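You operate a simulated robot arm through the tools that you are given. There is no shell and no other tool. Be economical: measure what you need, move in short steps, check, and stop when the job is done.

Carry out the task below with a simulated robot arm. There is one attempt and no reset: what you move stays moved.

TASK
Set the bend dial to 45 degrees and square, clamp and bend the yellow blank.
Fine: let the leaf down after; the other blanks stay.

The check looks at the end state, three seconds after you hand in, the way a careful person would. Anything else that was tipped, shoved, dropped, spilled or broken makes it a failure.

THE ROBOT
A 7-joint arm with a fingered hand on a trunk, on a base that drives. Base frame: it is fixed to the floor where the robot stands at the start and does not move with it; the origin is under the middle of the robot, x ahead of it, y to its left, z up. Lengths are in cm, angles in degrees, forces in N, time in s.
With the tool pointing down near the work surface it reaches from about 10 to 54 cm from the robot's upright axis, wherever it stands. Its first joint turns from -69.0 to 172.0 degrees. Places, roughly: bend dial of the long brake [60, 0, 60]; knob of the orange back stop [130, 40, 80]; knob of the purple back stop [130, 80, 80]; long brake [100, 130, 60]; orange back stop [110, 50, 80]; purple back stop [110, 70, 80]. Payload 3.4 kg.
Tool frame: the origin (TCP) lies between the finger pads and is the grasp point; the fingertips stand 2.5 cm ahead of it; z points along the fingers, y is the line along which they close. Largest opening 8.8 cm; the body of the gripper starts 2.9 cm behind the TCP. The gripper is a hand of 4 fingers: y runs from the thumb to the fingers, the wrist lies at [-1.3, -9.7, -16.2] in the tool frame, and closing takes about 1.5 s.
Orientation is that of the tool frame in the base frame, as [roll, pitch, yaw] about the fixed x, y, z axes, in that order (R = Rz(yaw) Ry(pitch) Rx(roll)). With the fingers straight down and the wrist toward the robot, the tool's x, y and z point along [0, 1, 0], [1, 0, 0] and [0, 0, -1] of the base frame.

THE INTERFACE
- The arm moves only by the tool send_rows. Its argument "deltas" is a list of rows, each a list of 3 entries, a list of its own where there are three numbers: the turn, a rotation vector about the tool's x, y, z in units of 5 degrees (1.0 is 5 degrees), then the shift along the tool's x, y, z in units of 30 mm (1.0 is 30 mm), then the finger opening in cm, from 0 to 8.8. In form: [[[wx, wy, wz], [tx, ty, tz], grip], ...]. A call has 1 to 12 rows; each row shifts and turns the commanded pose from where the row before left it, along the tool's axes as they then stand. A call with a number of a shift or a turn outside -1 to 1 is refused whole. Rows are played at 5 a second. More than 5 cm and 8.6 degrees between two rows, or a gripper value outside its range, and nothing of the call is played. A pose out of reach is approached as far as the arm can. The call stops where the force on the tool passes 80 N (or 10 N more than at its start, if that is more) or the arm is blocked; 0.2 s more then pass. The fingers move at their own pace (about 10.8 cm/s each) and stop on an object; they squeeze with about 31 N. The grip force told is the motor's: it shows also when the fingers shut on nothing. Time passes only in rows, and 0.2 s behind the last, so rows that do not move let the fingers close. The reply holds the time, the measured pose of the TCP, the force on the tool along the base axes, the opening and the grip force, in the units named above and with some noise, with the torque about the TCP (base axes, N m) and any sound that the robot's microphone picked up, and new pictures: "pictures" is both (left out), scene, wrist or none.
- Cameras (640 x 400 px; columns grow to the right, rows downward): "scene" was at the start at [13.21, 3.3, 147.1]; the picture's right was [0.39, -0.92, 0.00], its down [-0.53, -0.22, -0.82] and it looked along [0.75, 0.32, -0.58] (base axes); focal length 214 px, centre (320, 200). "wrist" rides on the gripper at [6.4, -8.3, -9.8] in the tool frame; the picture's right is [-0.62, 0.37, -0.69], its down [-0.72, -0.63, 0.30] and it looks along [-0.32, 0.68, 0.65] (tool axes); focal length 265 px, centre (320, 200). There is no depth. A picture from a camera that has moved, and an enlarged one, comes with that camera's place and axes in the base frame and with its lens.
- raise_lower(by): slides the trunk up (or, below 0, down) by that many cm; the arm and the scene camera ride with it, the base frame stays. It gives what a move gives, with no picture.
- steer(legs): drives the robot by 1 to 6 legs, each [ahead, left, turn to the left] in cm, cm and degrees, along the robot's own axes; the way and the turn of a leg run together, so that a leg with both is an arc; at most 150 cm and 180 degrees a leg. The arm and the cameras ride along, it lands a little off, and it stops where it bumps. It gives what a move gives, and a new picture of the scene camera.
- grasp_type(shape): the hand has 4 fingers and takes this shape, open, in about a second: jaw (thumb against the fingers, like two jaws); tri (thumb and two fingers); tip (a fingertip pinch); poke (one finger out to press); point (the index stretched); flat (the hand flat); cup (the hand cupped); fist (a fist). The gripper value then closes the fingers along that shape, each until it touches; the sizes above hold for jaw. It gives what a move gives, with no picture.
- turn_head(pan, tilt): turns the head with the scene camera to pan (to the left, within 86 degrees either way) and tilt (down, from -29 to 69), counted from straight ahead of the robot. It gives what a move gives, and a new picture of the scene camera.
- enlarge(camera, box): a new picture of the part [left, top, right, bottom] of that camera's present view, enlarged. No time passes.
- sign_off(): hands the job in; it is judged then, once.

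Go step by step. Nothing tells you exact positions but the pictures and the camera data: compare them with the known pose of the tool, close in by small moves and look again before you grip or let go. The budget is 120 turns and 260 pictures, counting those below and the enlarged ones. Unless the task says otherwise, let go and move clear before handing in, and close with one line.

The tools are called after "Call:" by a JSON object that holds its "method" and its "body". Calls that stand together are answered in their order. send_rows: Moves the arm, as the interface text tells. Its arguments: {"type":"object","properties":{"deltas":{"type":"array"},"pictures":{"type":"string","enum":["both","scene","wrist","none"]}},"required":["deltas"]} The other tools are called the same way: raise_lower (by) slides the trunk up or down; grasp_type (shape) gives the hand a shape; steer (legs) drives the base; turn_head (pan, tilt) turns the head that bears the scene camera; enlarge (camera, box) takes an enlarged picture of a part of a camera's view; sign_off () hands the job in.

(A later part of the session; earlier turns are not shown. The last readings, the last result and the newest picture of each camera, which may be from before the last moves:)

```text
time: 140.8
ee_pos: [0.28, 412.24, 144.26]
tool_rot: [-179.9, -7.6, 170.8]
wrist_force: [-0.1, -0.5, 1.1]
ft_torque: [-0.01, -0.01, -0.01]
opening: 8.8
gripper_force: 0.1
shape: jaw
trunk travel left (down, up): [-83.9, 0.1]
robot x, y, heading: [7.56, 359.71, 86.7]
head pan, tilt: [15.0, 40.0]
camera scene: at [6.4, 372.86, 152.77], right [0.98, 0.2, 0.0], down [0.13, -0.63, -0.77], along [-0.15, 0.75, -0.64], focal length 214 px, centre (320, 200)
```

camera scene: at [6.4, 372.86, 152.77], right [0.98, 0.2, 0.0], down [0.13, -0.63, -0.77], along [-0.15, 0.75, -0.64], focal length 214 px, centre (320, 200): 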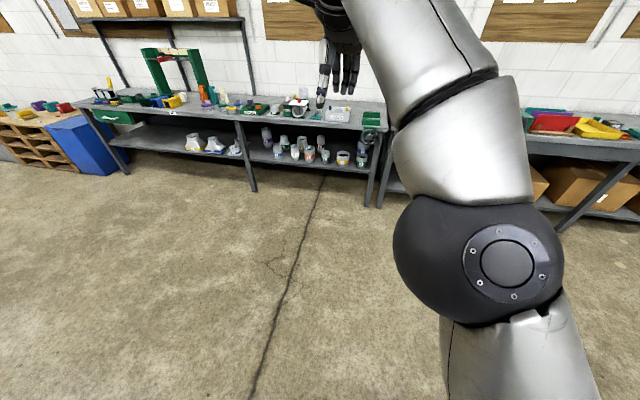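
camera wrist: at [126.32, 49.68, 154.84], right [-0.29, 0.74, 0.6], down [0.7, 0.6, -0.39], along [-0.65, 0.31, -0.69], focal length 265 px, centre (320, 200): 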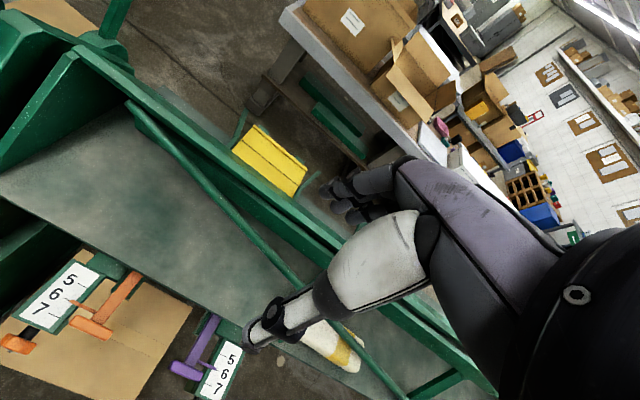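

Call:
{"method": "steer", "body": {"legs": [[0, 6, 3.5], [-150, 0, 0], [-148, 0, 0]]}}

Call:
{"method": "steer", "body": {"legs": [[0, 0, -90]]}}

Call:
{"method": "turn_head", "body": {"pan": 20, "tilt": 50}}

```text
time: 155.7
ee_pos: [-11.93, 114.68, 144.22]
tool_rot: [-179.9, -7.5, 172.6]
wrist_force: [0.5, -0.3, 0.1]
ft_torque: [0.03, 0.01, 0.01]
opening: 8.81
gripper_force: 0.1
shape: jaw
trunk travel left (down, up): [-83.9, 0.1]
robot x, y, heading: [-3.1, 62.16, 88.2]
head pan, tilt: [15.0, 40.0]
camera scene: at [-4.7, 75.45, 152.76], right [0.97, 0.23, 0.0], down [0.15, -0.63, -0.77], along [-0.18, 0.74, -0.64], focal length 214 px, centre (320, 200)
```

scene: 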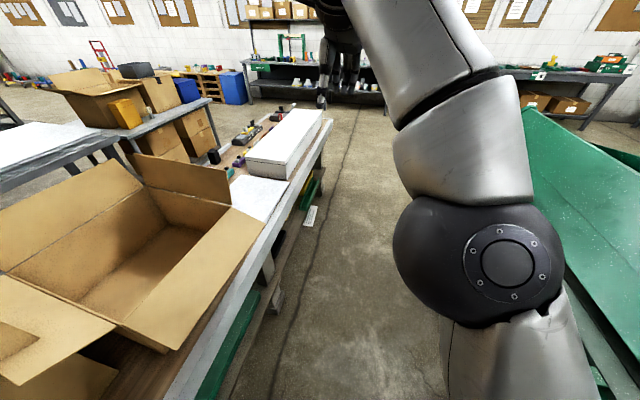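

```text
time: 159.9
ee_pos: [49.34, 71.67, 144.37]
tool_rot: [-179.7, -7.6, 82.8]
wrist_force: [0.0, 0.7, -0.2]
ft_torque: [0.01, -0.01, 0.01]
opening: 8.79
gripper_force: 0.1
shape: jaw
trunk travel left (down, up): [-83.9, 0.1]
robot x, y, heading: [-2.83, 62.27, -1.3]
head pan, tilt: [15.0, 40.0]
camera scene: at [10.4, 64.1, 152.77], right [0.24, -0.97, 0.0], down [-0.62, -0.15, -0.77], along [0.74, 0.18, -0.64], focal length 214 px, centre (320, 200)
```

scene: 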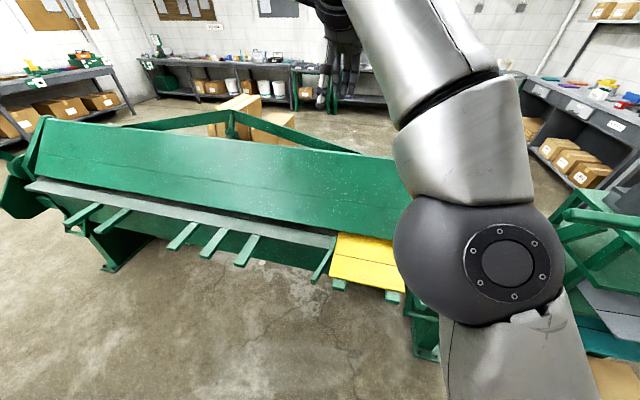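

```text
time: 160.6
ee_pos: [49.34, 71.66, 144.29]
tool_rot: [-179.8, -7.6, 82.9]
wrist_force: [-0.2, -0.3, 0.0]
ft_torque: [0.02, -0.01, -0.03]
opening: 8.81
gripper_force: 0.0
shape: jaw
trunk travel left (down, up): [-83.9, 0.1]
robot x, y, heading: [-2.82, 62.45, -1.4]
head pan, tilt: [20.0, 50.0]
camera scene: at [9.44, 64.54, 151.35], right [0.32, -0.95, 0.0], down [-0.72, -0.25, -0.64], along [0.61, 0.21, -0.77], focal length 214 px, centre (320, 200)
```

scene: 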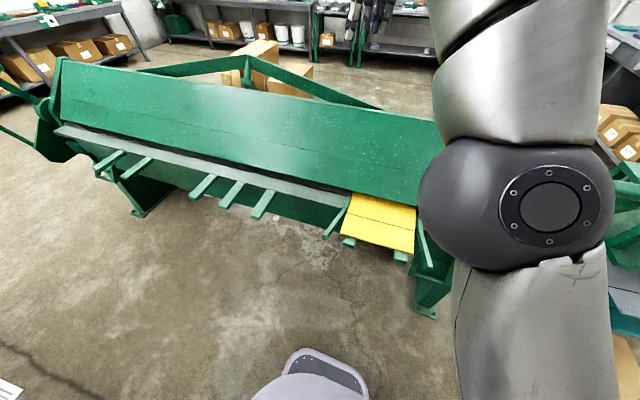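

Back in front of the blank. I'll lower the trunk and test how low the arm reaches, in front of the blank.

Call:
{"method": "raise_lower", "body": {"by": -30}}

Call:
{"method": "send_rows", "body": {"deltas": [[[0, -1, 0], [0, -1, 0.6], 3], [[0, -0.5, 0], [0, -1, 0.6], 3], [[0, 0, 0], [0, -1, 0.6], 3], [[0, 0, 0], [0, -1, 0.6], 3], [[0, 0, 0], [0, -0.5, 1], 3], [[0, 0, 0], [0, 0, 1], 3]]}}

```text
time: 163.6
ee_pos: [49.44, 71.71, 114.35]
tool_rot: [-179.8, -7.5, 82.9]
wrist_force: [0.4, -1.0, 0.5]
ft_torque: [0.01, 0.02, -0.04]
opening: 8.77
gripper_force: 0.1
shape: jaw
trunk travel left (down, up): [-53.9, 30.1]
robot x, y, heading: [-2.97, 62.24, -0.9]
head pan, tilt: [20.0, 50.0]
```

```text
time: 165.0
ee_pos: [35.98, 73.59, 101.03]
tool_rot: [-179.8, -0.1, 83.0]
wrist_force: [-1.2, 0.3, 0.6]
ft_torque: [0.02, -0.03, 0.0]
opening: 3.03
gripper_force: 0.1
shape: jaw
trunk travel left (down, up): [-53.9, 30.1]
robot x, y, heading: [-2.96, 62.31, -1.3]
head pan, tilt: [20.0, 50.0]
camera scene: at [9.46, 64.55, 121.35], right [0.32, -0.95, 0.0], down [-0.73, -0.25, -0.64], along [0.61, 0.21, -0.77], focal length 214 px, centre (320, 200)
camera wrist: at [28.46, 80.91, 110.91], right [0.29, -0.66, 0.69], down [-0.71, -0.63, -0.3], along [0.64, -0.41, -0.66], focal length 265 px, centre (320, 200)
```

scene: 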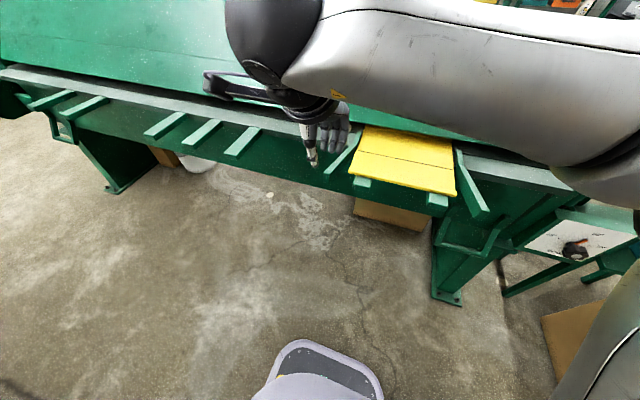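
wrist: 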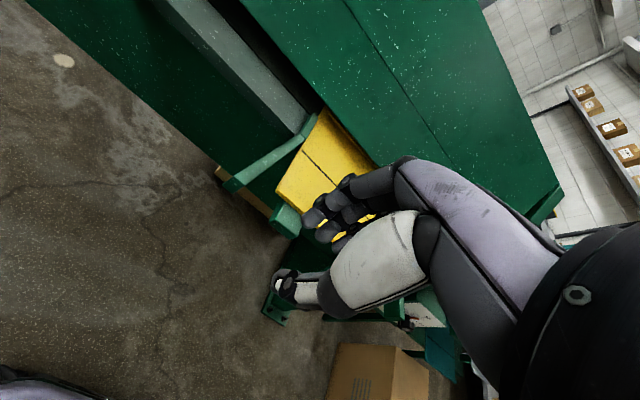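

The blank's front edge is near x≈50, y 45–70, z≈84, with its line ~11 cm behind the front edge. I'll shift the robot so the hand is centred in front of it, square the hand and lower it.

Call:
{"method": "steer", "body": {"legs": [[0, -16, 1.2]]}}

Call:
{"method": "send_rows", "body": {"deltas": [[[0, 0, -0.7], [0, 0, 0], 0], [[0, 0, -0.7], [0, 0, 0], 0], [[0, 0, 0], [0, -0.5, 0], 0], [[0, 0, 0], [0, -0.5, 0], 0]]}}

```text
time: 166.4
ee_pos: [35.61, 58.54, 101.04]
tool_rot: [-179.8, 0.0, 84.1]
wrist_force: [1.3, 0.4, 0.0]
ft_torque: [0.01, -0.02, -0.01]
opening: 3.05
gripper_force: 0.1
shape: jaw
trunk travel left (down, up): [-53.9, 30.1]
robot x, y, heading: [-3.16, 46.11, 0.0]
head pan, tilt: [20.0, 50.0]
camera scene: at [9.21, 48.8, 121.35], right [0.34, -0.94, 0.0], down [-0.72, -0.26, -0.64], along [0.6, 0.22, -0.77], focal length 214 px, centre (320, 200)
```

scene: 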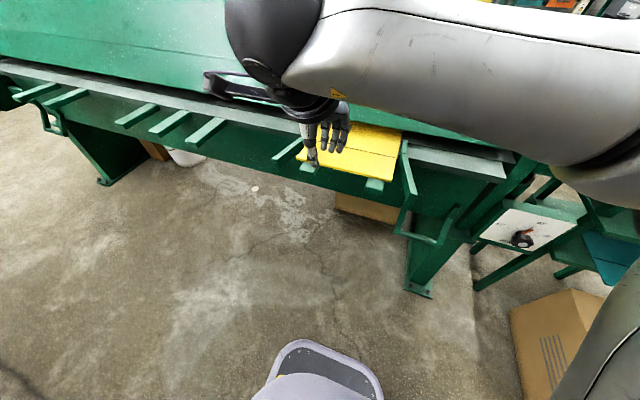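

```text
time: 167.4
ee_pos: [32.55, 58.45, 101.09]
tool_rot: [-180.0, -0.1, 91.2]
wrist_force: [-0.3, 0.1, -0.2]
ft_torque: [0.0, 0.01, 0.02]
opening: 0.0
gripper_force: 30.9
shape: jaw
trunk travel left (down, up): [-53.9, 30.1]
robot x, y, heading: [-3.39, 46.33, -0.2]
head pan, tilt: [20.0, 50.0]
camera scene: at [9.19, 48.89, 121.35], right [0.34, -0.94, 0.0], down [-0.72, -0.26, -0.64], along [0.6, 0.22, -0.77], focal length 214 px, centre (320, 200)
camera wrist: at [24.12, 64.68, 111.01], right [0.38, -0.61, 0.69], down [-0.62, -0.73, -0.3], along [0.69, -0.31, -0.66], focal length 265 px, centre (320, 200)
```

scene: 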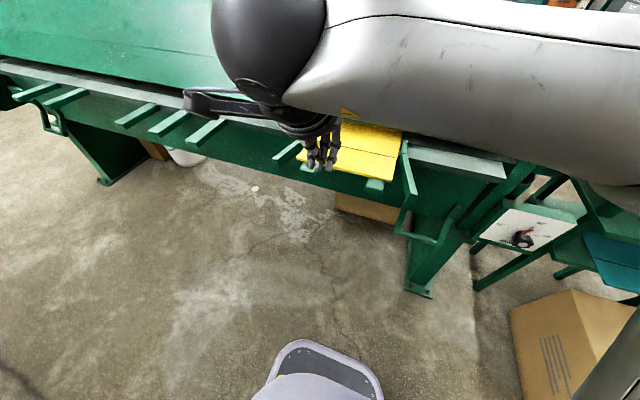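
wrist: 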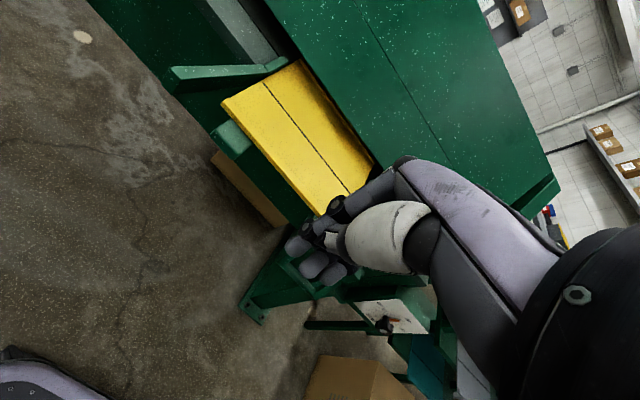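

Blank front edge is at x≈51, y 45–71, z≈83, and the closed hand is centred at y≈58. Lowering the fingers in front of it.

Call:
{"method": "send_rows", "body": {"deltas": [[[0, 0, 0], [0, 0, 1], 0], [[0, 0, 0], [0, 0, 1], 0], [[0, 0, 0], [0, 0, 1], 0], [[0, 0, 0], [0, 0, 1], 0], [[0, 0, 0], [0, 0, 1], 0], [[0, 0, 0], [0, 0, 1], 0]]}}

```text
time: 168.8
ee_pos: [32.68, 58.23, 82.97]
tool_rot: [-179.9, -0.1, 91.1]
wrist_force: [-0.1, 0.3, 0.3]
ft_torque: [-0.02, -0.01, 0.01]
opening: 0.01
gripper_force: 30.8
shape: jaw
trunk travel left (down, up): [-53.9, 30.1]
robot x, y, heading: [-2.77, 46.56, -0.2]
head pan, tilt: [20.0, 50.0]
camera scene: at [9.23, 48.91, 121.35], right [0.34, -0.94, 0.0], down [-0.72, -0.26, -0.64], along [0.6, 0.22, -0.77], focal length 214 px, centre (320, 200)
camera wrist: at [24.17, 64.53, 92.92], right [0.38, -0.61, 0.69], down [-0.62, -0.73, -0.3], along [0.69, -0.31, -0.66], focal length 265 px, centre (320, 200)
```

scene: 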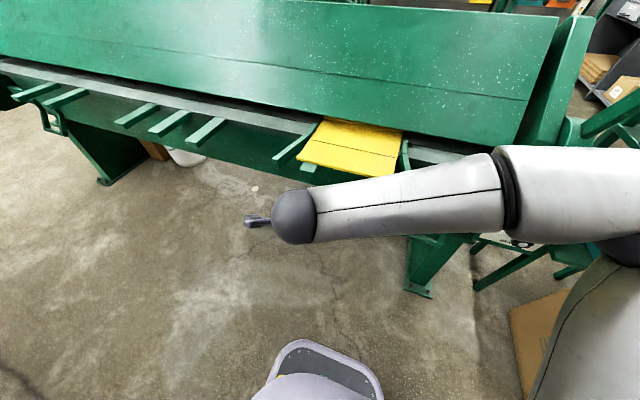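
wrist: 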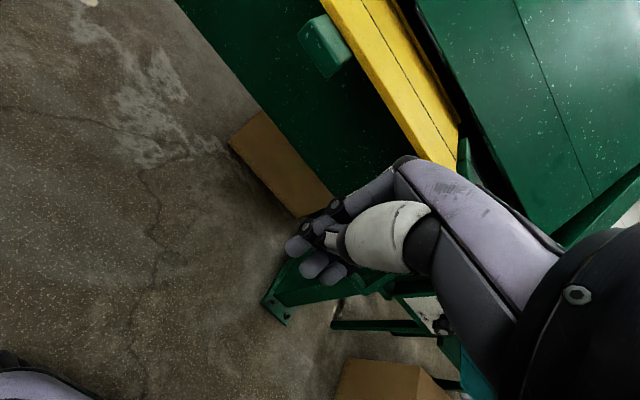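

The fingers are at the lip height with clear space ahead. I'll drive forward 14 cm to bring the pushing range within reach.

Call:
{"method": "steer", "body": {"legs": [[13, 0, 0]]}}

Call:
{"method": "send_rows", "body": {"deltas": [[[0, 0, 0], [0, 0.2, 0], 0]]}}

```text
time: 170.2
ee_pos: [46.0, 58.26, 82.94]
tool_rot: [-179.9, -0.1, 91.1]
wrist_force: [-0.6, -0.4, -0.3]
ft_torque: [0.0, 0.0, -0.03]
opening: 0.0
gripper_force: 30.9
shape: jaw
trunk travel left (down, up): [-53.9, 30.1]
robot x, y, heading: [10.4, 46.38, 0.0]
head pan, tilt: [20.0, 50.0]
camera scene: at [22.72, 48.88, 121.34], right [0.34, -0.94, 0.0], down [-0.72, -0.26, -0.64], along [0.6, 0.22, -0.77], focal length 214 px, centre (320, 200)
```

scene: 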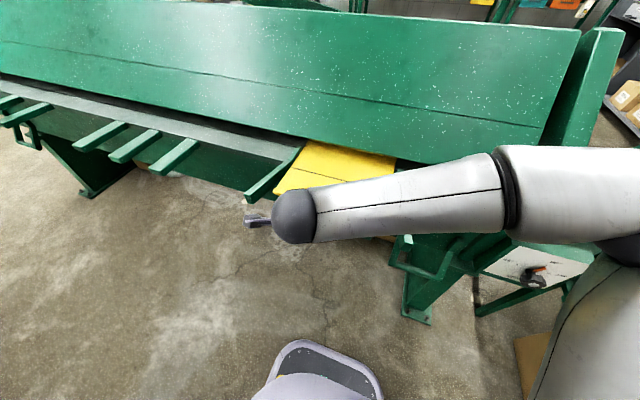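

```text
time: 170.6
ee_pos: [46.74, 58.24, 83.04]
tool_rot: [-179.8, -0.1, 91.0]
wrist_force: [0.0, 0.0, -0.3]
ft_torque: [0.0, -0.03, -0.02]
opening: 0.01
gripper_force: 31.0
shape: jaw
trunk travel left (down, up): [-53.9, 30.1]
robot x, y, heading: [10.4, 46.6, -0.2]
head pan, tilt: [20.0, 50.0]
camera scene: at [22.65, 48.88, 121.34], right [0.34, -0.94, 0.0], down [-0.72, -0.26, -0.64], along [0.6, 0.22, -0.77], focal length 214 px, centre (320, 200)
camera wrist: at [38.21, 64.51, 92.94], right [0.38, -0.61, 0.69], down [-0.62, -0.73, -0.3], along [0.69, -0.31, -0.66], focal length 265 px, centre (320, 200)
```

scene: 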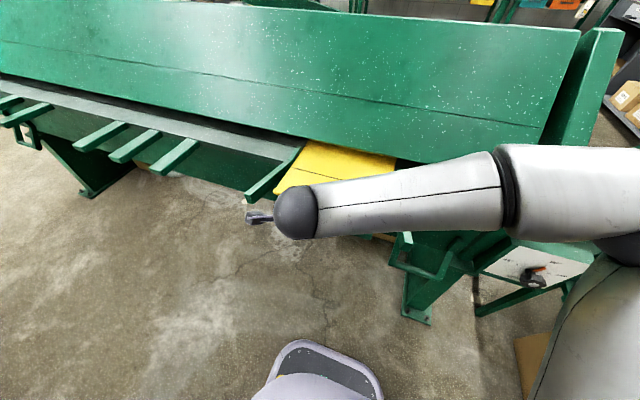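
wrist: 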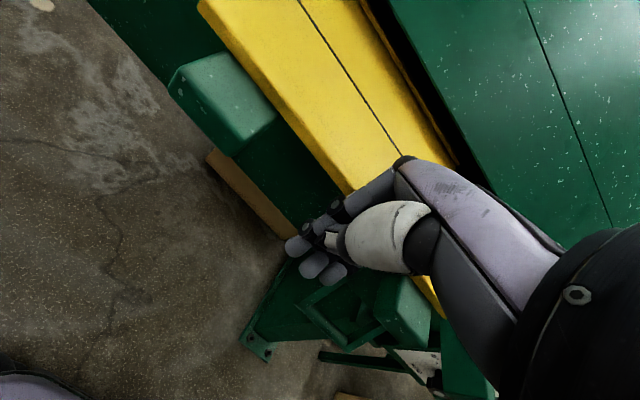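

Fingers are just in front of the edge. Push slowly, watching force.

Call:
{"method": "send_rows", "body": {"deltas": [[[0, 0, 0], [0, 0.3, 0], 0], [[0, 0, 0], [0, 0.3, 0], 0], [[0, 0, 0], [0, 0.3, 0], 0], [[0, 0, 0], [0, 0.3, 0], 0], [[0, 0, 0], [0, 0.3, 0], 0]]}}

```text
time: 171.8
ee_pos: [51.26, 58.39, 83.13]
tool_rot: [-179.9, -0.1, 91.1]
wrist_force: [-0.2, -1.0, 0.5]
ft_torque: [-0.01, -0.06, 0.01]
opening: 0.01
gripper_force: 31.2
shape: jaw
trunk travel left (down, up): [-53.9, 30.1]
robot x, y, heading: [10.46, 46.44, -0.1]
head pan, tilt: [20.0, 50.0]
camera scene: at [22.61, 48.88, 121.35], right [0.34, -0.94, 0.0], down [-0.72, -0.26, -0.64], along [0.6, 0.22, -0.77], focal length 214 px, centre (320, 200)
camera wrist: at [42.75, 64.64, 92.92], right [0.38, -0.61, 0.69], down [-0.62, -0.73, -0.3], along [0.69, -0.31, -0.66], focal length 265 px, centre (320, 200)
```

scene: 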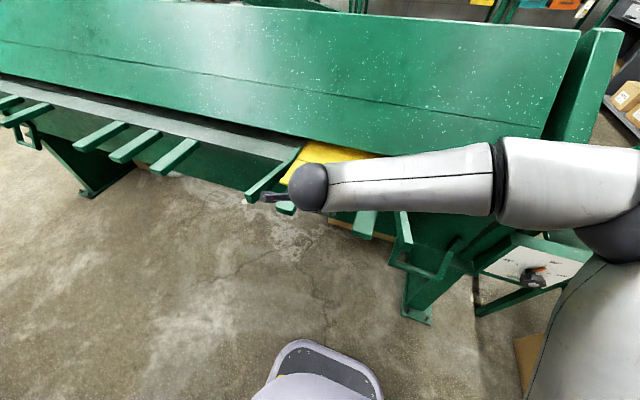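
wrist: 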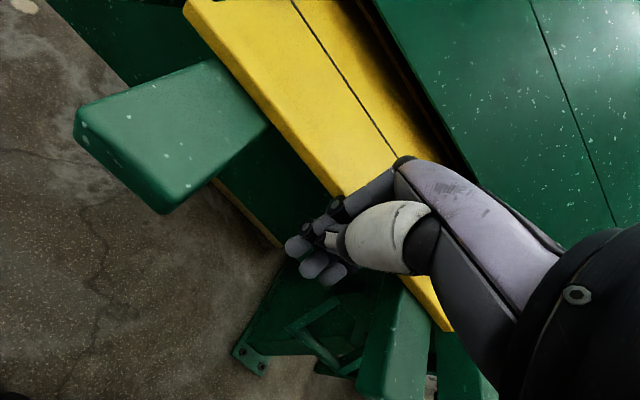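

The blank slides smoothly (tabs exposed). Continue.

Call:
{"method": "send_rows", "body": {"deltas": [[[0, 0, 0], [0, 0.3, 0], 0], [[0, 0, 0], [0, 0.3, 0], 0], [[0, 0, 0], [0, 0.3, 0], 0], [[0, 0, 0], [0, 0.3, 0], 0], [[0, 0, 0], [0, 0.3, 0], 0], [[0, 0, 0], [0, 0.3, 0], 0]]}}

```text
time: 173.2
ee_pos: [56.49, 58.34, 83.15]
tool_rot: [-179.8, 0.0, 91.2]
wrist_force: [-3.1, 1.1, -0.4]
ft_torque: [-0.01, -0.04, -0.01]
opening: 0.0
gripper_force: 30.8
shape: jaw
trunk travel left (down, up): [-53.9, 30.1]
robot x, y, heading: [10.19, 46.22, 0.1]
head pan, tilt: [20.0, 50.0]
camera scene: at [22.53, 48.89, 121.36], right [0.34, -0.94, 0.0], down [-0.72, -0.26, -0.64], along [0.6, 0.22, -0.77], focal length 214 px, centre (320, 200)
camera wrist: at [47.95, 64.67, 92.91], right [0.38, -0.61, 0.69], down [-0.62, -0.73, -0.3], along [0.69, -0.31, -0.66], focal length 265 px, centre (320, 200)
```

scene: 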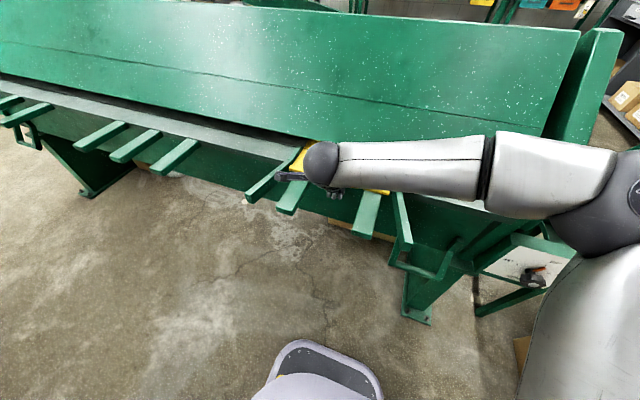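
wrist: 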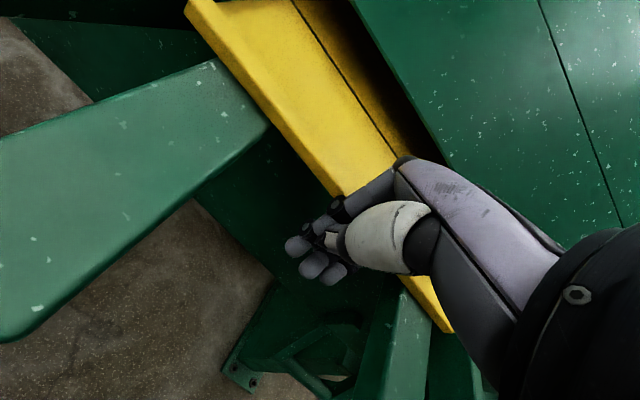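

Call:
{"method": "send_rows", "body": {"deltas": [[[0, 0, 0], [0, 0.2, 0], 0], [[0, 0, 0], [0, 0.2, 0], 0], [[0, 0, 0], [0, 0.2, 0], 0], [[0, 0, 0], [0, 0.2, 0], 0], [[0, 0, 0], [0, 0.2, 0], 0]], "pictures": "wrist"}}

```text
time: 174.3
ee_pos: [58.13, 58.46, 83.8]
tool_rot: [179.5, -0.3, 91.5]
wrist_force: [-60.9, -8.0, 25.2]
ft_torque: [-0.3, -0.34, -0.55]
opening: 0.0
gripper_force: 30.3
shape: jaw
trunk travel left (down, up): [-53.9, 30.1]
robot x, y, heading: [10.67, 46.29, 0.0]
head pan, tilt: [20.0, 50.0]
camera wrist: at [49.55, 64.72, 93.57], right [0.38, -0.61, 0.69], down [-0.61, -0.73, -0.31], along [0.7, -0.3, -0.65], focal length 265 px, centre (320, 200)
```

wrist: 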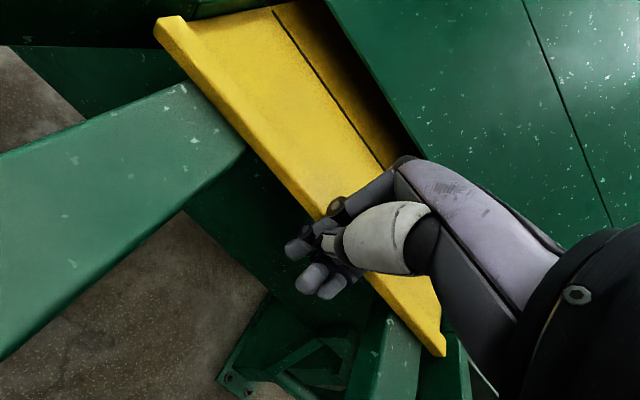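

A hard stop at −61 N: the blank met something and may have turned slightly. I'll back off and raise the hand to look.

Call:
{"method": "send_rows", "body": {"deltas": [[[0, 0, 0], [0, -0.3, 0], 0], [[0, 0, 0], [0, -0.5, 0], 0], [[0, 0, 0], [0, -1, 0], 0], [[0, 0, 0], [0, -1, -1], 0], [[0, 0, 0], [0, -1, -1], 0], [[0, 0, 0], [0, -1, -1], 0], [[0, 0, 0], [0, -1, -1], 0], [[0, 0, 0], [0, 0, -1], 0]]}}

Call:
{"method": "enlarge", "body": {"camera": "wrist", "box": [200, 0, 440, 150]}}

```text
time: 176.2
ee_pos: [42.01, 58.34, 97.91]
tool_rot: [-179.8, -0.1, 91.1]
wrist_force: [-0.7, -0.1, -0.7]
ft_torque: [0.0, -0.03, -0.03]
opening: 0.01
gripper_force: 31.5
shape: jaw
trunk travel left (down, up): [-53.9, 30.1]
robot x, y, heading: [10.36, 46.42, 0.1]
head pan, tilt: [20.0, 50.0]
camera scene: at [22.62, 48.87, 121.34], right [0.34, -0.94, 0.0], down [-0.72, -0.26, -0.64], along [0.6, 0.22, -0.77], focal length 214 px, centre (320, 200)
camera wrist: at [33.55, 64.46, 107.81], right [0.38, -0.61, 0.69], down [-0.62, -0.73, -0.3], along [0.69, -0.31, -0.66], focal length 265 px, centre (320, 200)
```

scene: 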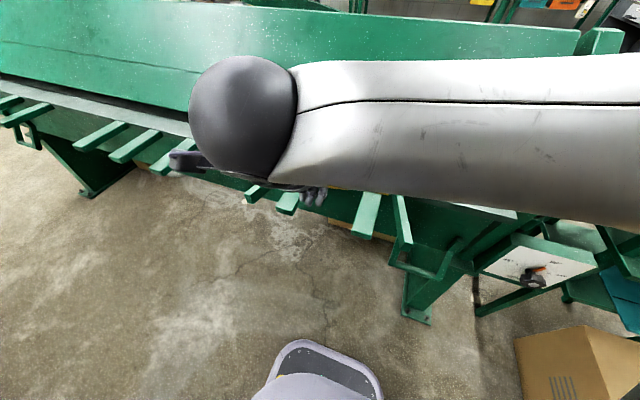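
wrist: 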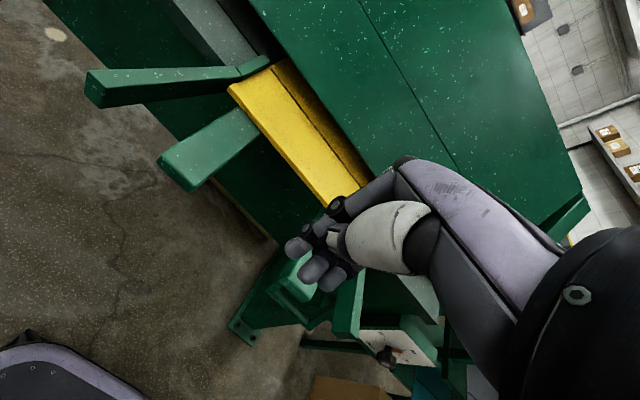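

```text
2.67 times, centred on (320, 75) of wrist
camera zoom: at [33.55, 64.46, 107.81], right [0.38, -0.61, 0.69], down [-0.62, -0.73, -0.3], along [0.69, -0.31, -0.66], focal length 708 px, centre (320, 533)
```

zoom: 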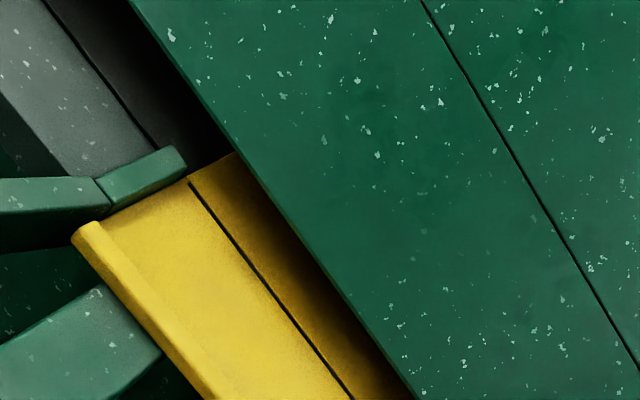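

The bend line now appears collinear with the hinge line between leaf and bed. I'll shift the hand left to check the full line for squareness.

Call:
{"method": "send_rows", "body": {"deltas": [[[0, 0, 0], [0.8, 0, -1], 0], [[0, 0, 0], [0.8, 0, -1], 0], [[0, 0, 0], [0.8, 0, -1], 0], [[0, 0, 0], [0.8, 0, -1], 0], [[0, 0, 0], [0.8, 0, -0.5], 0], [[0, 0, 0], [0.8, 0, 0], 0]]}}

Call:
{"method": "enlarge", "body": {"camera": "wrist", "box": [180, 60, 420, 260]}}

```text
time: 177.6
ee_pos: [42.9, 68.89, 113.09]
tool_rot: [-179.9, -2.0, 89.7]
wrist_force: [0.4, -0.2, 0.0]
ft_torque: [-0.01, -0.01, -0.01]
opening: 0.0
gripper_force: 31.1
shape: jaw
out of reach, approached as far as the arm can: row 6
trunk travel left (down, up): [-53.9, 30.1]
robot x, y, heading: [10.38, 46.27, -0.1]
head pan, tilt: [20.0, 50.0]
camera scene: at [22.6, 48.91, 121.35], right [0.34, -0.94, 0.0], down [-0.72, -0.26, -0.64], along [0.6, 0.22, -0.77], focal length 214 px, centre (320, 200)
camera wrist: at [34.69, 75.06, 123.13], right [0.37, -0.65, 0.67], down [-0.63, -0.7, -0.33], along [0.68, -0.31, -0.67], focal length 265 px, centre (320, 200)
```

scene: 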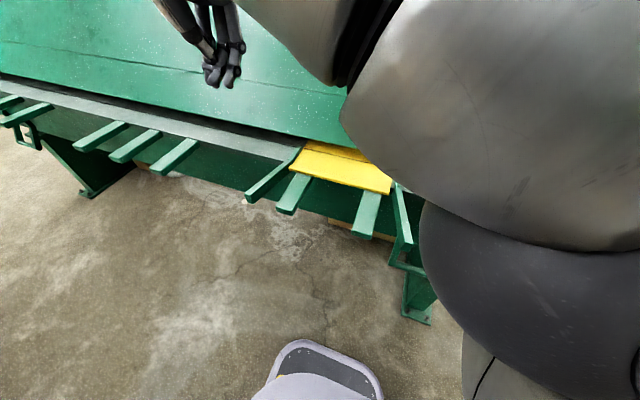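
wrist: 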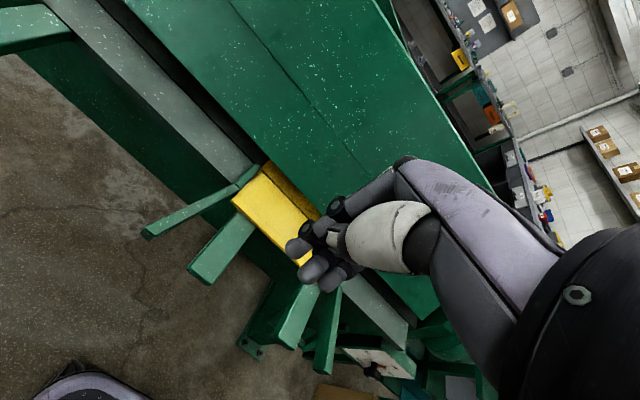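

```text
2.00 times, centred on (300, 160) of wrist
camera zoom: at [34.69, 75.06, 123.13], right [0.37, -0.65, 0.67], down [-0.63, -0.7, -0.33], along [0.68, -0.31, -0.67], focal length 531 px, centre (360, 280)
```

zoom: 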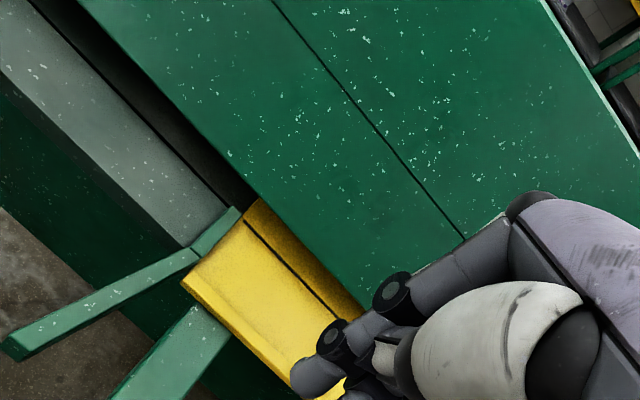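

Call:
{"method": "enlarge", "body": {"camera": "scene", "box": [230, 120, 430, 245]}}

```text
3.20 times, centred on (330, 182) of scene
camera zoom: at [22.6, 48.91, 121.35], right [0.34, -0.94, 0.0], down [-0.72, -0.26, -0.64], along [0.6, 0.22, -0.77], focal length 686 px, centre (288, 256)
```

zoom: 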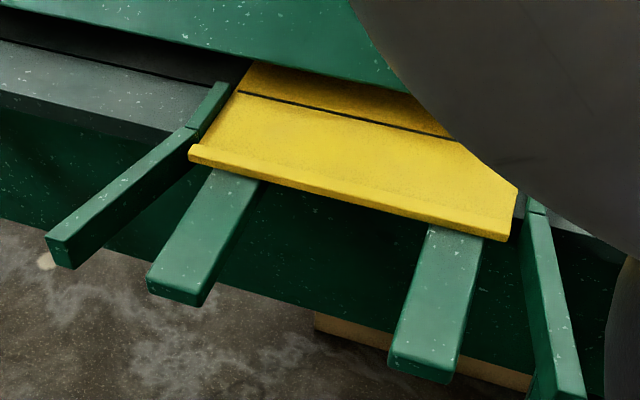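

The blank's line coincides with the hinge line and is parallel to it. Now I'll back off and move toward the near end to look at the clamp lever and dial closely.

Call:
{"method": "steer", "body": {"legs": [[-14, 0, 0], [0, -34, 0]]}}

Call:
{"method": "turn_head", "body": {"pan": -12, "tilt": 25}}

Call:
{"method": "send_rows", "body": {"deltas": [[[0, 0, 0], [0, 0, 0], 6]], "pictures": "wrist"}}

```text
time: 180.7
ee_pos: [28.83, 35.11, 113.13]
tool_rot: [179.9, -2.0, 90.2]
wrist_force: [-0.3, 0.6, 0.9]
ft_torque: [0.02, -0.03, -0.02]
opening: 0.0
gripper_force: 31.3
shape: jaw
trunk travel left (down, up): [-53.9, 30.1]
robot x, y, heading: [-3.74, 12.49, 0.3]
head pan, tilt: [20.0, 50.0]
camera scene: at [8.71, 14.95, 121.35], right [0.34, -0.94, 0.0], down [-0.72, -0.26, -0.64], along [0.6, 0.22, -0.77], focal length 214 px, centre (320, 200)
```

scene: 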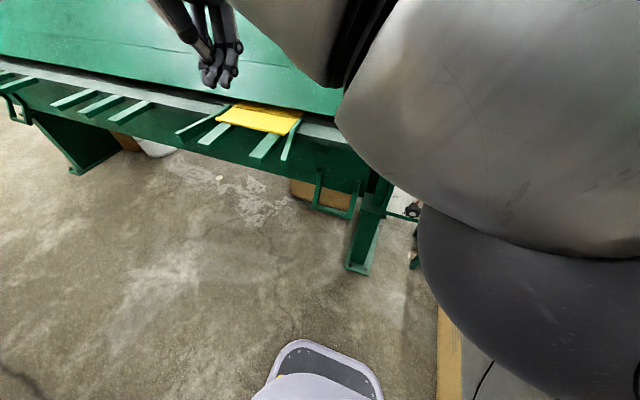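

```text
time: 181.7
ee_pos: [28.81, 34.98, 113.29]
tool_rot: [179.9, -2.3, 90.0]
wrist_force: [0.2, 0.4, -0.3]
ft_torque: [-0.06, 0.0, 0.0]
opening: 0.0
gripper_force: 30.9
shape: jaw
trunk travel left (down, up): [-53.9, 30.1]
robot x, y, heading: [-3.82, 12.57, 0.0]
head pan, tilt: [-12.0, 25.0]
camera scene: at [10.49, 10.48, 125.09], right [-0.21, -0.98, 0.0], down [-0.41, 0.09, -0.91], along [0.89, -0.19, -0.42], focal length 214 px, centre (320, 200)
```

scene: 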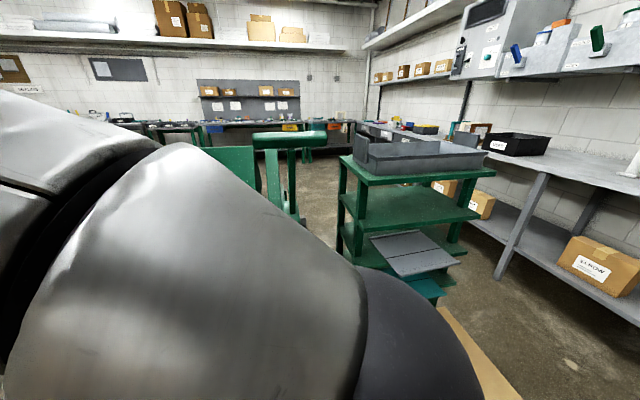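

```text
time: 182.1
ee_pos: [29.04, 35.14, 113.42]
tool_rot: [179.9, -2.3, 90.0]
wrist_force: [-0.7, -0.9, 0.1]
ft_torque: [0.0, -0.01, 0.02]
opening: 5.94
gripper_force: 0.1
shape: jaw
trunk travel left (down, up): [-53.9, 30.1]
robot x, y, heading: [-3.59, 12.42, 0.3]
head pan, tilt: [-12.0, 25.0]
camera wrist: at [20.49, 41.07, 123.43], right [0.37, -0.65, 0.67], down [-0.63, -0.7, -0.33], along [0.68, -0.3, -0.67], focal length 265 px, centre (320, 200)
```

wrist: 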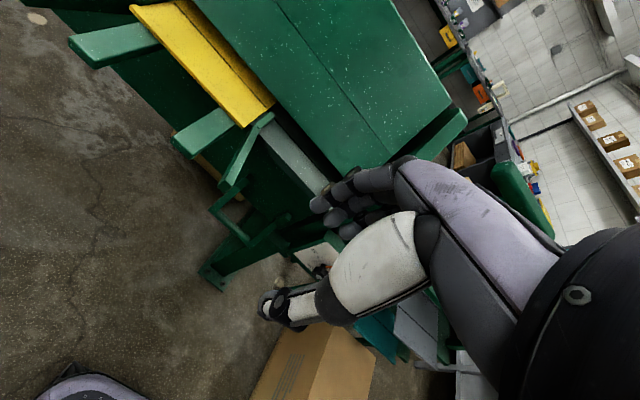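

The lever's grip bar is at about (61.6, 6.5, 117), running along y. I'll raise the trunk and position the robot to reach it from above.

Call:
{"method": "raise_lower", "body": {"by": 18}}

Call:
{"method": "steer", "body": {"legs": [[0, -7, 0], [13, 0, 0]]}}

Call:
{"method": "send_rows", "body": {"deltas": [[[0, 0, 0], [-0.6, 0, -0.3], 8.8], [[0, 0, 0], [-0.6, 0, -0.3], 8.8], [[0, 0, 0], [-0.6, 0, 0], 8.8], [[0, 0, 0], [-0.6, 0, 0], 8.8], [[0, 0, 0], [-0.6, 0, 0], 8.8]]}}

```text
time: 184.1
ee_pos: [28.83, 35.07, 131.42]
tool_rot: [179.9, -2.3, 90.0]
wrist_force: [-0.1, -0.1, -0.6]
ft_torque: [-0.02, -0.01, 0.05]
opening: 5.98
gripper_force: 0.0
shape: jaw
trunk travel left (down, up): [-71.9, 12.1]
robot x, y, heading: [-3.38, 12.31, 0.1]
head pan, tilt: [-12.0, 25.0]
```

```text
time: 185.9
ee_pos: [41.89, 28.06, 131.21]
tool_rot: [179.9, -2.3, 89.8]
wrist_force: [0.2, 0.3, -0.1]
ft_torque: [0.0, -0.03, 0.0]
opening: 6.0
gripper_force: 0.0
shape: jaw
trunk travel left (down, up): [-71.9, 12.1]
robot x, y, heading: [9.14, 5.43, 0.0]
head pan, tilt: [-12.0, 25.0]
camera scene: at [23.37, 3.55, 143.09], right [-0.21, -0.98, 0.0], down [-0.41, 0.09, -0.91], along [0.89, -0.19, -0.42], focal length 214 px, centre (320, 200)
```

scene: 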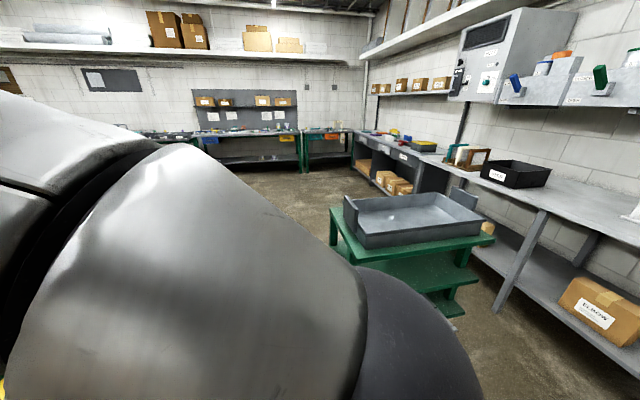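

```text
time: 187.2
ee_pos: [41.73, 18.79, 132.79]
tool_rot: [179.9, -2.4, 89.9]
wrist_force: [-0.8, 0.1, -0.1]
ft_torque: [0.02, 0.01, -0.02]
opening: 8.75
gripper_force: 0.1
shape: jaw
trunk travel left (down, up): [-71.9, 12.1]
robot x, y, heading: [9.29, 5.64, 0.1]
head pan, tilt: [-12.0, 25.0]
camera scene: at [23.33, 3.4, 143.09], right [-0.21, -0.98, 0.0], down [-0.41, 0.09, -0.91], along [0.89, -0.19, -0.42], focal length 214 px, centre (320, 200)
camera wrist: at [33.34, 24.83, 142.91], right [0.37, -0.65, 0.67], down [-0.63, -0.7, -0.34], along [0.68, -0.3, -0.67], focal length 265 px, centre (320, 200)
```

scene: 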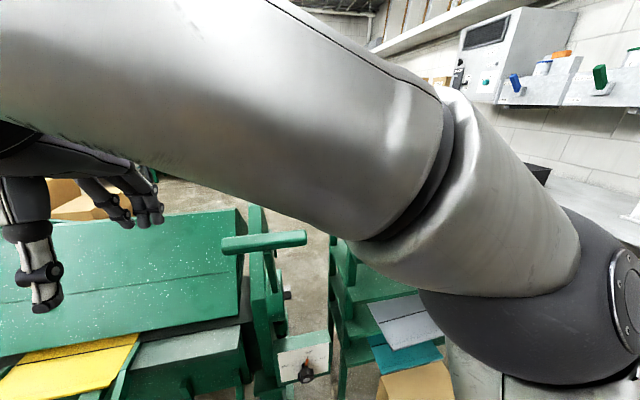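
wrist: 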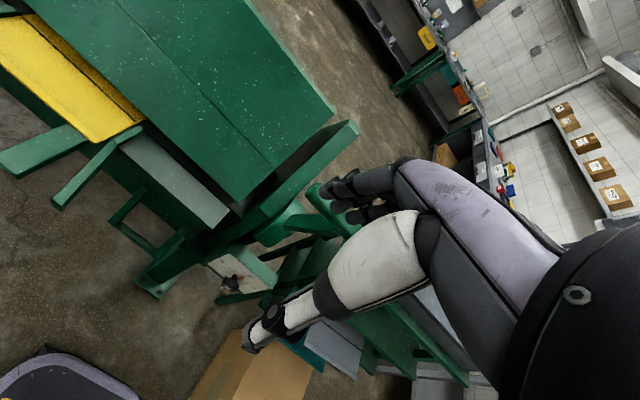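

Call:
{"method": "enlarge", "body": {"camera": "scene", "box": [200, 195, 360, 395]}}

```text
2.00 times, centred on (280, 295) of scene
camera zoom: at [23.33, 3.4, 143.09], right [-0.21, -0.98, 0.0], down [-0.41, 0.09, -0.91], along [0.89, -0.19, -0.42], focal length 429 px, centre (400, 10)
```

zoom: 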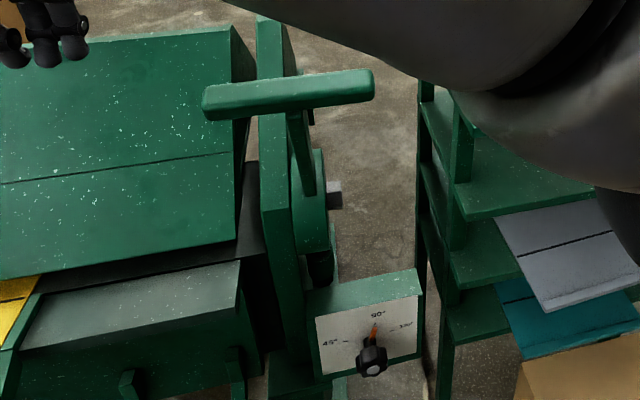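

The dial reads 45° left, 90° top. First I'll bring the open hand above the lever's grip bar.

Call:
{"method": "send_rows", "body": {"deltas": [[[0, 0, 0], [-0.5, 0.9, 0], 8.8], [[0, 0, 0], [-0.5, 0.9, 0], 8.8], [[0, 0, 0], [-0.5, 0.9, 0], 8.8], [[0, 0, 0], [-0.5, 0.9, 0], 8.8], [[0, 0, 0], [-0.5, 0.9, 0], 8.8], [[0, 0, 0], [-0.5, 0.9, 0], 8.8], [[0, 0, 0], [-0.3, 0.9, 0], 8.8]]}}

```text
time: 188.8
ee_pos: [60.89, 9.06, 132.34]
tool_rot: [-179.9, -2.2, 89.9]
wrist_force: [0.4, -0.2, 0.1]
ft_torque: [-0.01, 0.01, -0.01]
opening: 8.77
gripper_force: 0.2
shape: jaw
trunk travel left (down, up): [-71.9, 12.1]
robot x, y, heading: [9.15, 5.61, -0.1]
head pan, tilt: [-12.0, 25.0]
camera scene: at [23.43, 3.6, 143.09], right [-0.21, -0.98, 0.0], down [-0.41, 0.09, -0.91], along [0.89, -0.19, -0.42], focal length 214 px, centre (320, 200)
camera wrist: at [52.48, 15.2, 142.43], right [0.37, -0.65, 0.67], down [-0.63, -0.7, -0.33], along [0.68, -0.3, -0.67], focal length 265 px, centre (320, 200)
```

scene: 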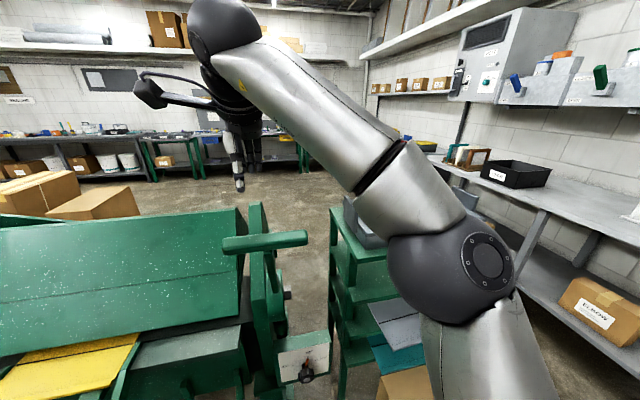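
wrist: 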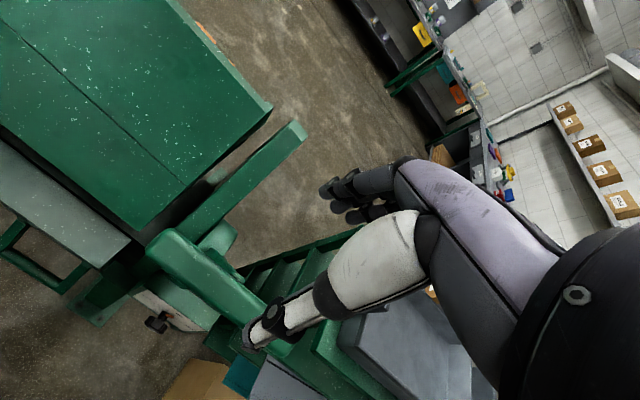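

The hand is centred over the bar. Descend around it.

Call:
{"method": "send_rows", "body": {"deltas": [[[0, 0, 0], [0, 0, 0.9], 8.8], [[0, 0, 0], [0, 0, 0.9], 8.8], [[0, 0, 0], [0, 0, 0.9], 8.8], [[0, 0, 0], [0, 0, 0.9], 8.8], [[0, 0, 0], [0, 0, 0.7], 8.8], [[0, 0, 0], [0, 0, 0.5], 8.8]]}}

```text
time: 190.2
ee_pos: [60.78, 9.62, 117.96]
tool_rot: [179.8, -2.4, 89.8]
wrist_force: [-0.4, 0.4, -0.4]
ft_torque: [-0.04, 0.03, -0.01]
opening: 8.77
gripper_force: 0.0
shape: jaw
trunk travel left (down, up): [-71.9, 12.1]
robot x, y, heading: [8.99, 5.58, 0.2]
head pan, tilt: [-12.0, 25.0]
camera scene: at [23.34, 3.51, 143.1], right [-0.21, -0.98, 0.0], down [-0.41, 0.09, -0.91], along [0.89, -0.19, -0.42], focal length 214 px, centre (320, 200)
camera wrist: at [52.37, 15.59, 128.04], right [0.37, -0.65, 0.67], down [-0.63, -0.7, -0.33], along [0.68, -0.3, -0.67], focal length 265 px, centre (320, 200)
```

scene: 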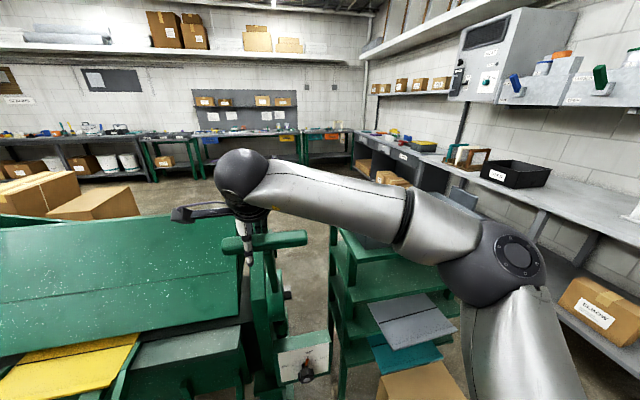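
wrist: 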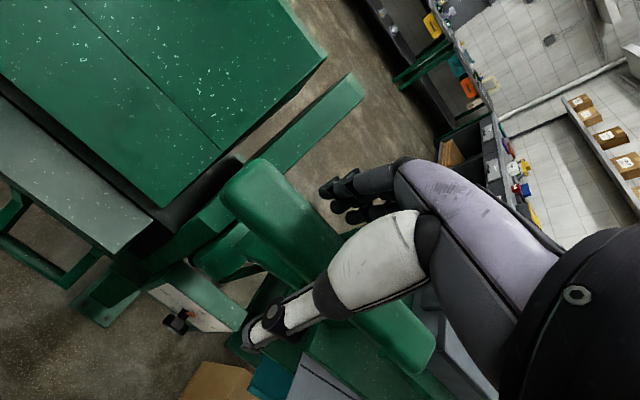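

Nicely straddled. Close on the bar.

Call:
{"method": "send_rows", "body": {"deltas": [[[0, 0, 0], [0, 0, 0], 3], [[0, 0, 0], [0, 0, 0], 2], [[0, 0, 0], [0, 0, 0], 2], [[0, 0, 0], [0, 0, 0], 2], [[0, 0, 0], [0, 0, 0], 2], [[0, 0, 0], [0, 0, 0], 2], [[0, 0, 0], [0, 0, 0], 2]]}}

```text
time: 191.8
ee_pos: [60.87, 9.51, 117.82]
tool_rot: [179.9, -2.3, 90.0]
wrist_force: [3.8, -0.1, -0.7]
ft_torque: [-0.01, -0.57, 0.06]
opening: 3.03
gripper_force: 30.8
shape: jaw
trunk travel left (down, up): [-71.9, 12.1]
robot x, y, heading: [9.24, 5.59, 0.0]
head pan, tilt: [-12.0, 25.0]
camera scene: at [23.46, 3.51, 143.08], right [-0.21, -0.98, 0.0], down [-0.41, 0.09, -0.91], along [0.89, -0.19, -0.42], focal length 214 px, centre (320, 200)
camera wrist: at [52.47, 15.6, 128.03], right [0.37, -0.65, 0.67], down [-0.63, -0.7, -0.33], along [0.68, -0.3, -0.67], focal length 265 px, centre (320, 200)
```

scene: 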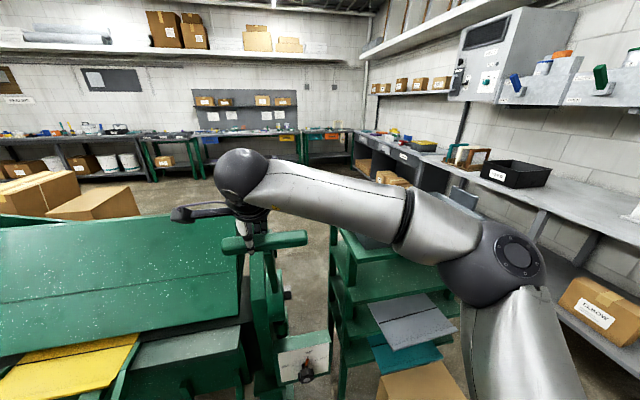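
wrist: 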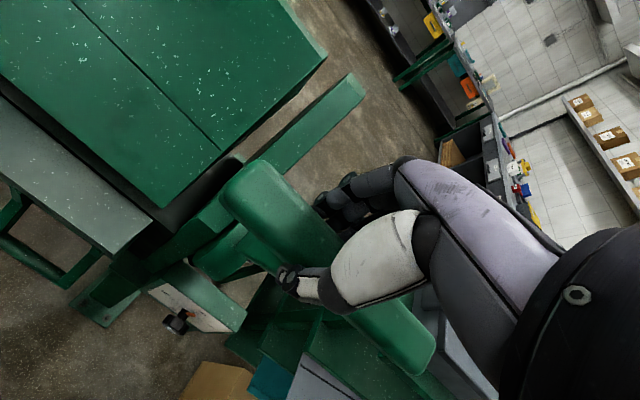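

Gripped (3 cm). I test a small forward-down pull along the lever's arc.

Call:
{"method": "send_rows", "body": {"deltas": [[[-0.5, 0, 0], [0, -0.48, 0.17], 2], [[-0.5, 0, 0], [0, -0.48, 0.17], 2]], "pictures": "scene"}}

```text
time: 192.3
ee_pos: [58.29, 9.66, 116.76]
tool_rot: [175.0, -2.3, 89.8]
wrist_force: [11.4, -1.7, 0.1]
ft_torque: [-0.05, -0.7, 0.08]
opening: 3.08
gripper_force: 30.8
shape: jaw
trunk travel left (down, up): [-71.9, 12.1]
robot x, y, heading: [9.05, 5.48, -0.2]
head pan, tilt: [-12.0, 25.0]
camera scene: at [23.74, 3.48, 143.05], right [-0.21, -0.98, 0.0], down [-0.42, 0.09, -0.91], along [0.89, -0.19, -0.43], focal length 214 px, centre (320, 200)
```

scene: 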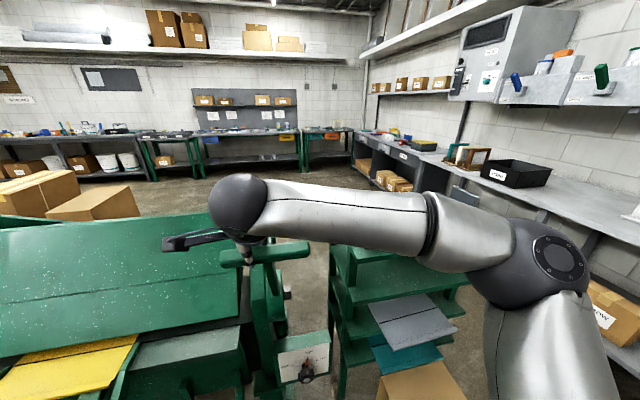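

It moves with about 11 N. Continue along the arc.

Call:
{"method": "send_rows", "body": {"deltas": [[[-0.7, 0, 0], [0, -0.67, 0.22], 2], [[-0.7, 0, 0], [0, -0.67, 0.22], 2], [[-0.7, 0, 0], [0, -0.67, 0.22], 2], [[-0.7, 0, 0], [0, -0.67, 0.22], 2]], "pictures": "scene"}}

```text
time: 193.3
ee_pos: [51.35, 9.79, 112.31]
tool_rot: [161.7, -2.2, 89.6]
wrist_force: [26.4, -6.3, -17.4]
ft_torque: [-0.21, -0.84, -0.06]
opening: 3.0
gripper_force: 31.0
shape: jaw
trunk travel left (down, up): [-71.9, 12.1]
robot x, y, heading: [8.95, 5.51, 0.2]
head pan, tilt: [-12.0, 25.0]
camera scene: at [24.5, 3.34, 142.94], right [-0.21, -0.98, 0.0], down [-0.42, 0.09, -0.9], along [0.88, -0.19, -0.43], focal length 214 px, centre (320, 200)
```

scene: 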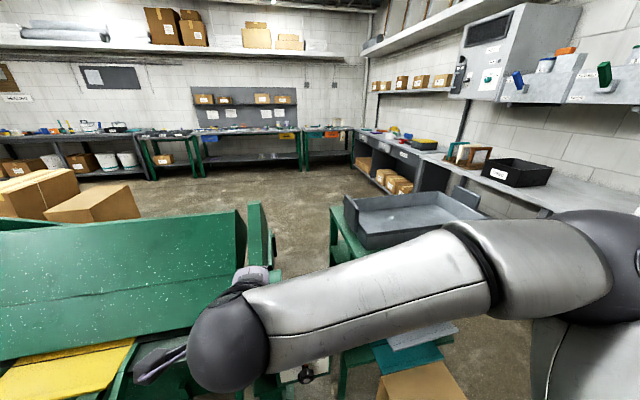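

Call:
{"method": "send_rows", "body": {"deltas": [[[-0.8, 0, 0], [0, -0.62, 0.29], 2], [[-0.7, 0, 0], [0, -0.56, 0.25], 2], [[-0.7, 0, 0], [0, -0.56, 0.25], 2], [[-0.7, 0, 0], [0, -0.56, 0.25], 2]], "pictures": "scene"}}

```text
time: 194.3
ee_pos: [46.37, 9.74, 106.85]
tool_rot: [146.9, -2.4, 89.6]
wrist_force: [28.1, -9.4, -11.4]
ft_torque: [-0.17, -0.56, -0.13]
opening: 3.0
gripper_force: 30.7
shape: jaw
trunk travel left (down, up): [-71.9, 12.1]
robot x, y, heading: [9.0, 5.56, -0.1]
head pan, tilt: [-12.0, 25.0]
camera scene: at [24.4, 3.32, 142.97], right [-0.21, -0.98, 0.0], down [-0.42, 0.09, -0.9], along [0.88, -0.19, -0.43], focal length 214 px, centre (320, 200)
```

scene: 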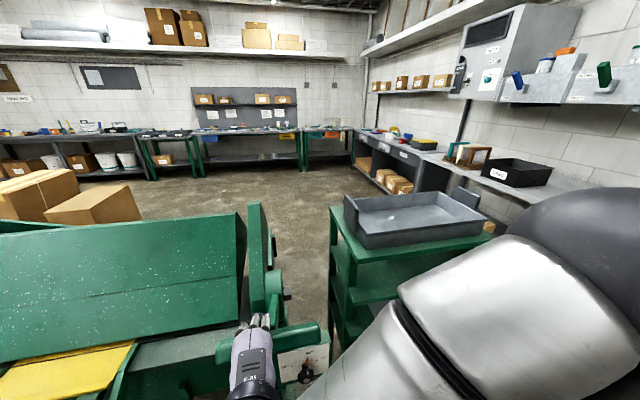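

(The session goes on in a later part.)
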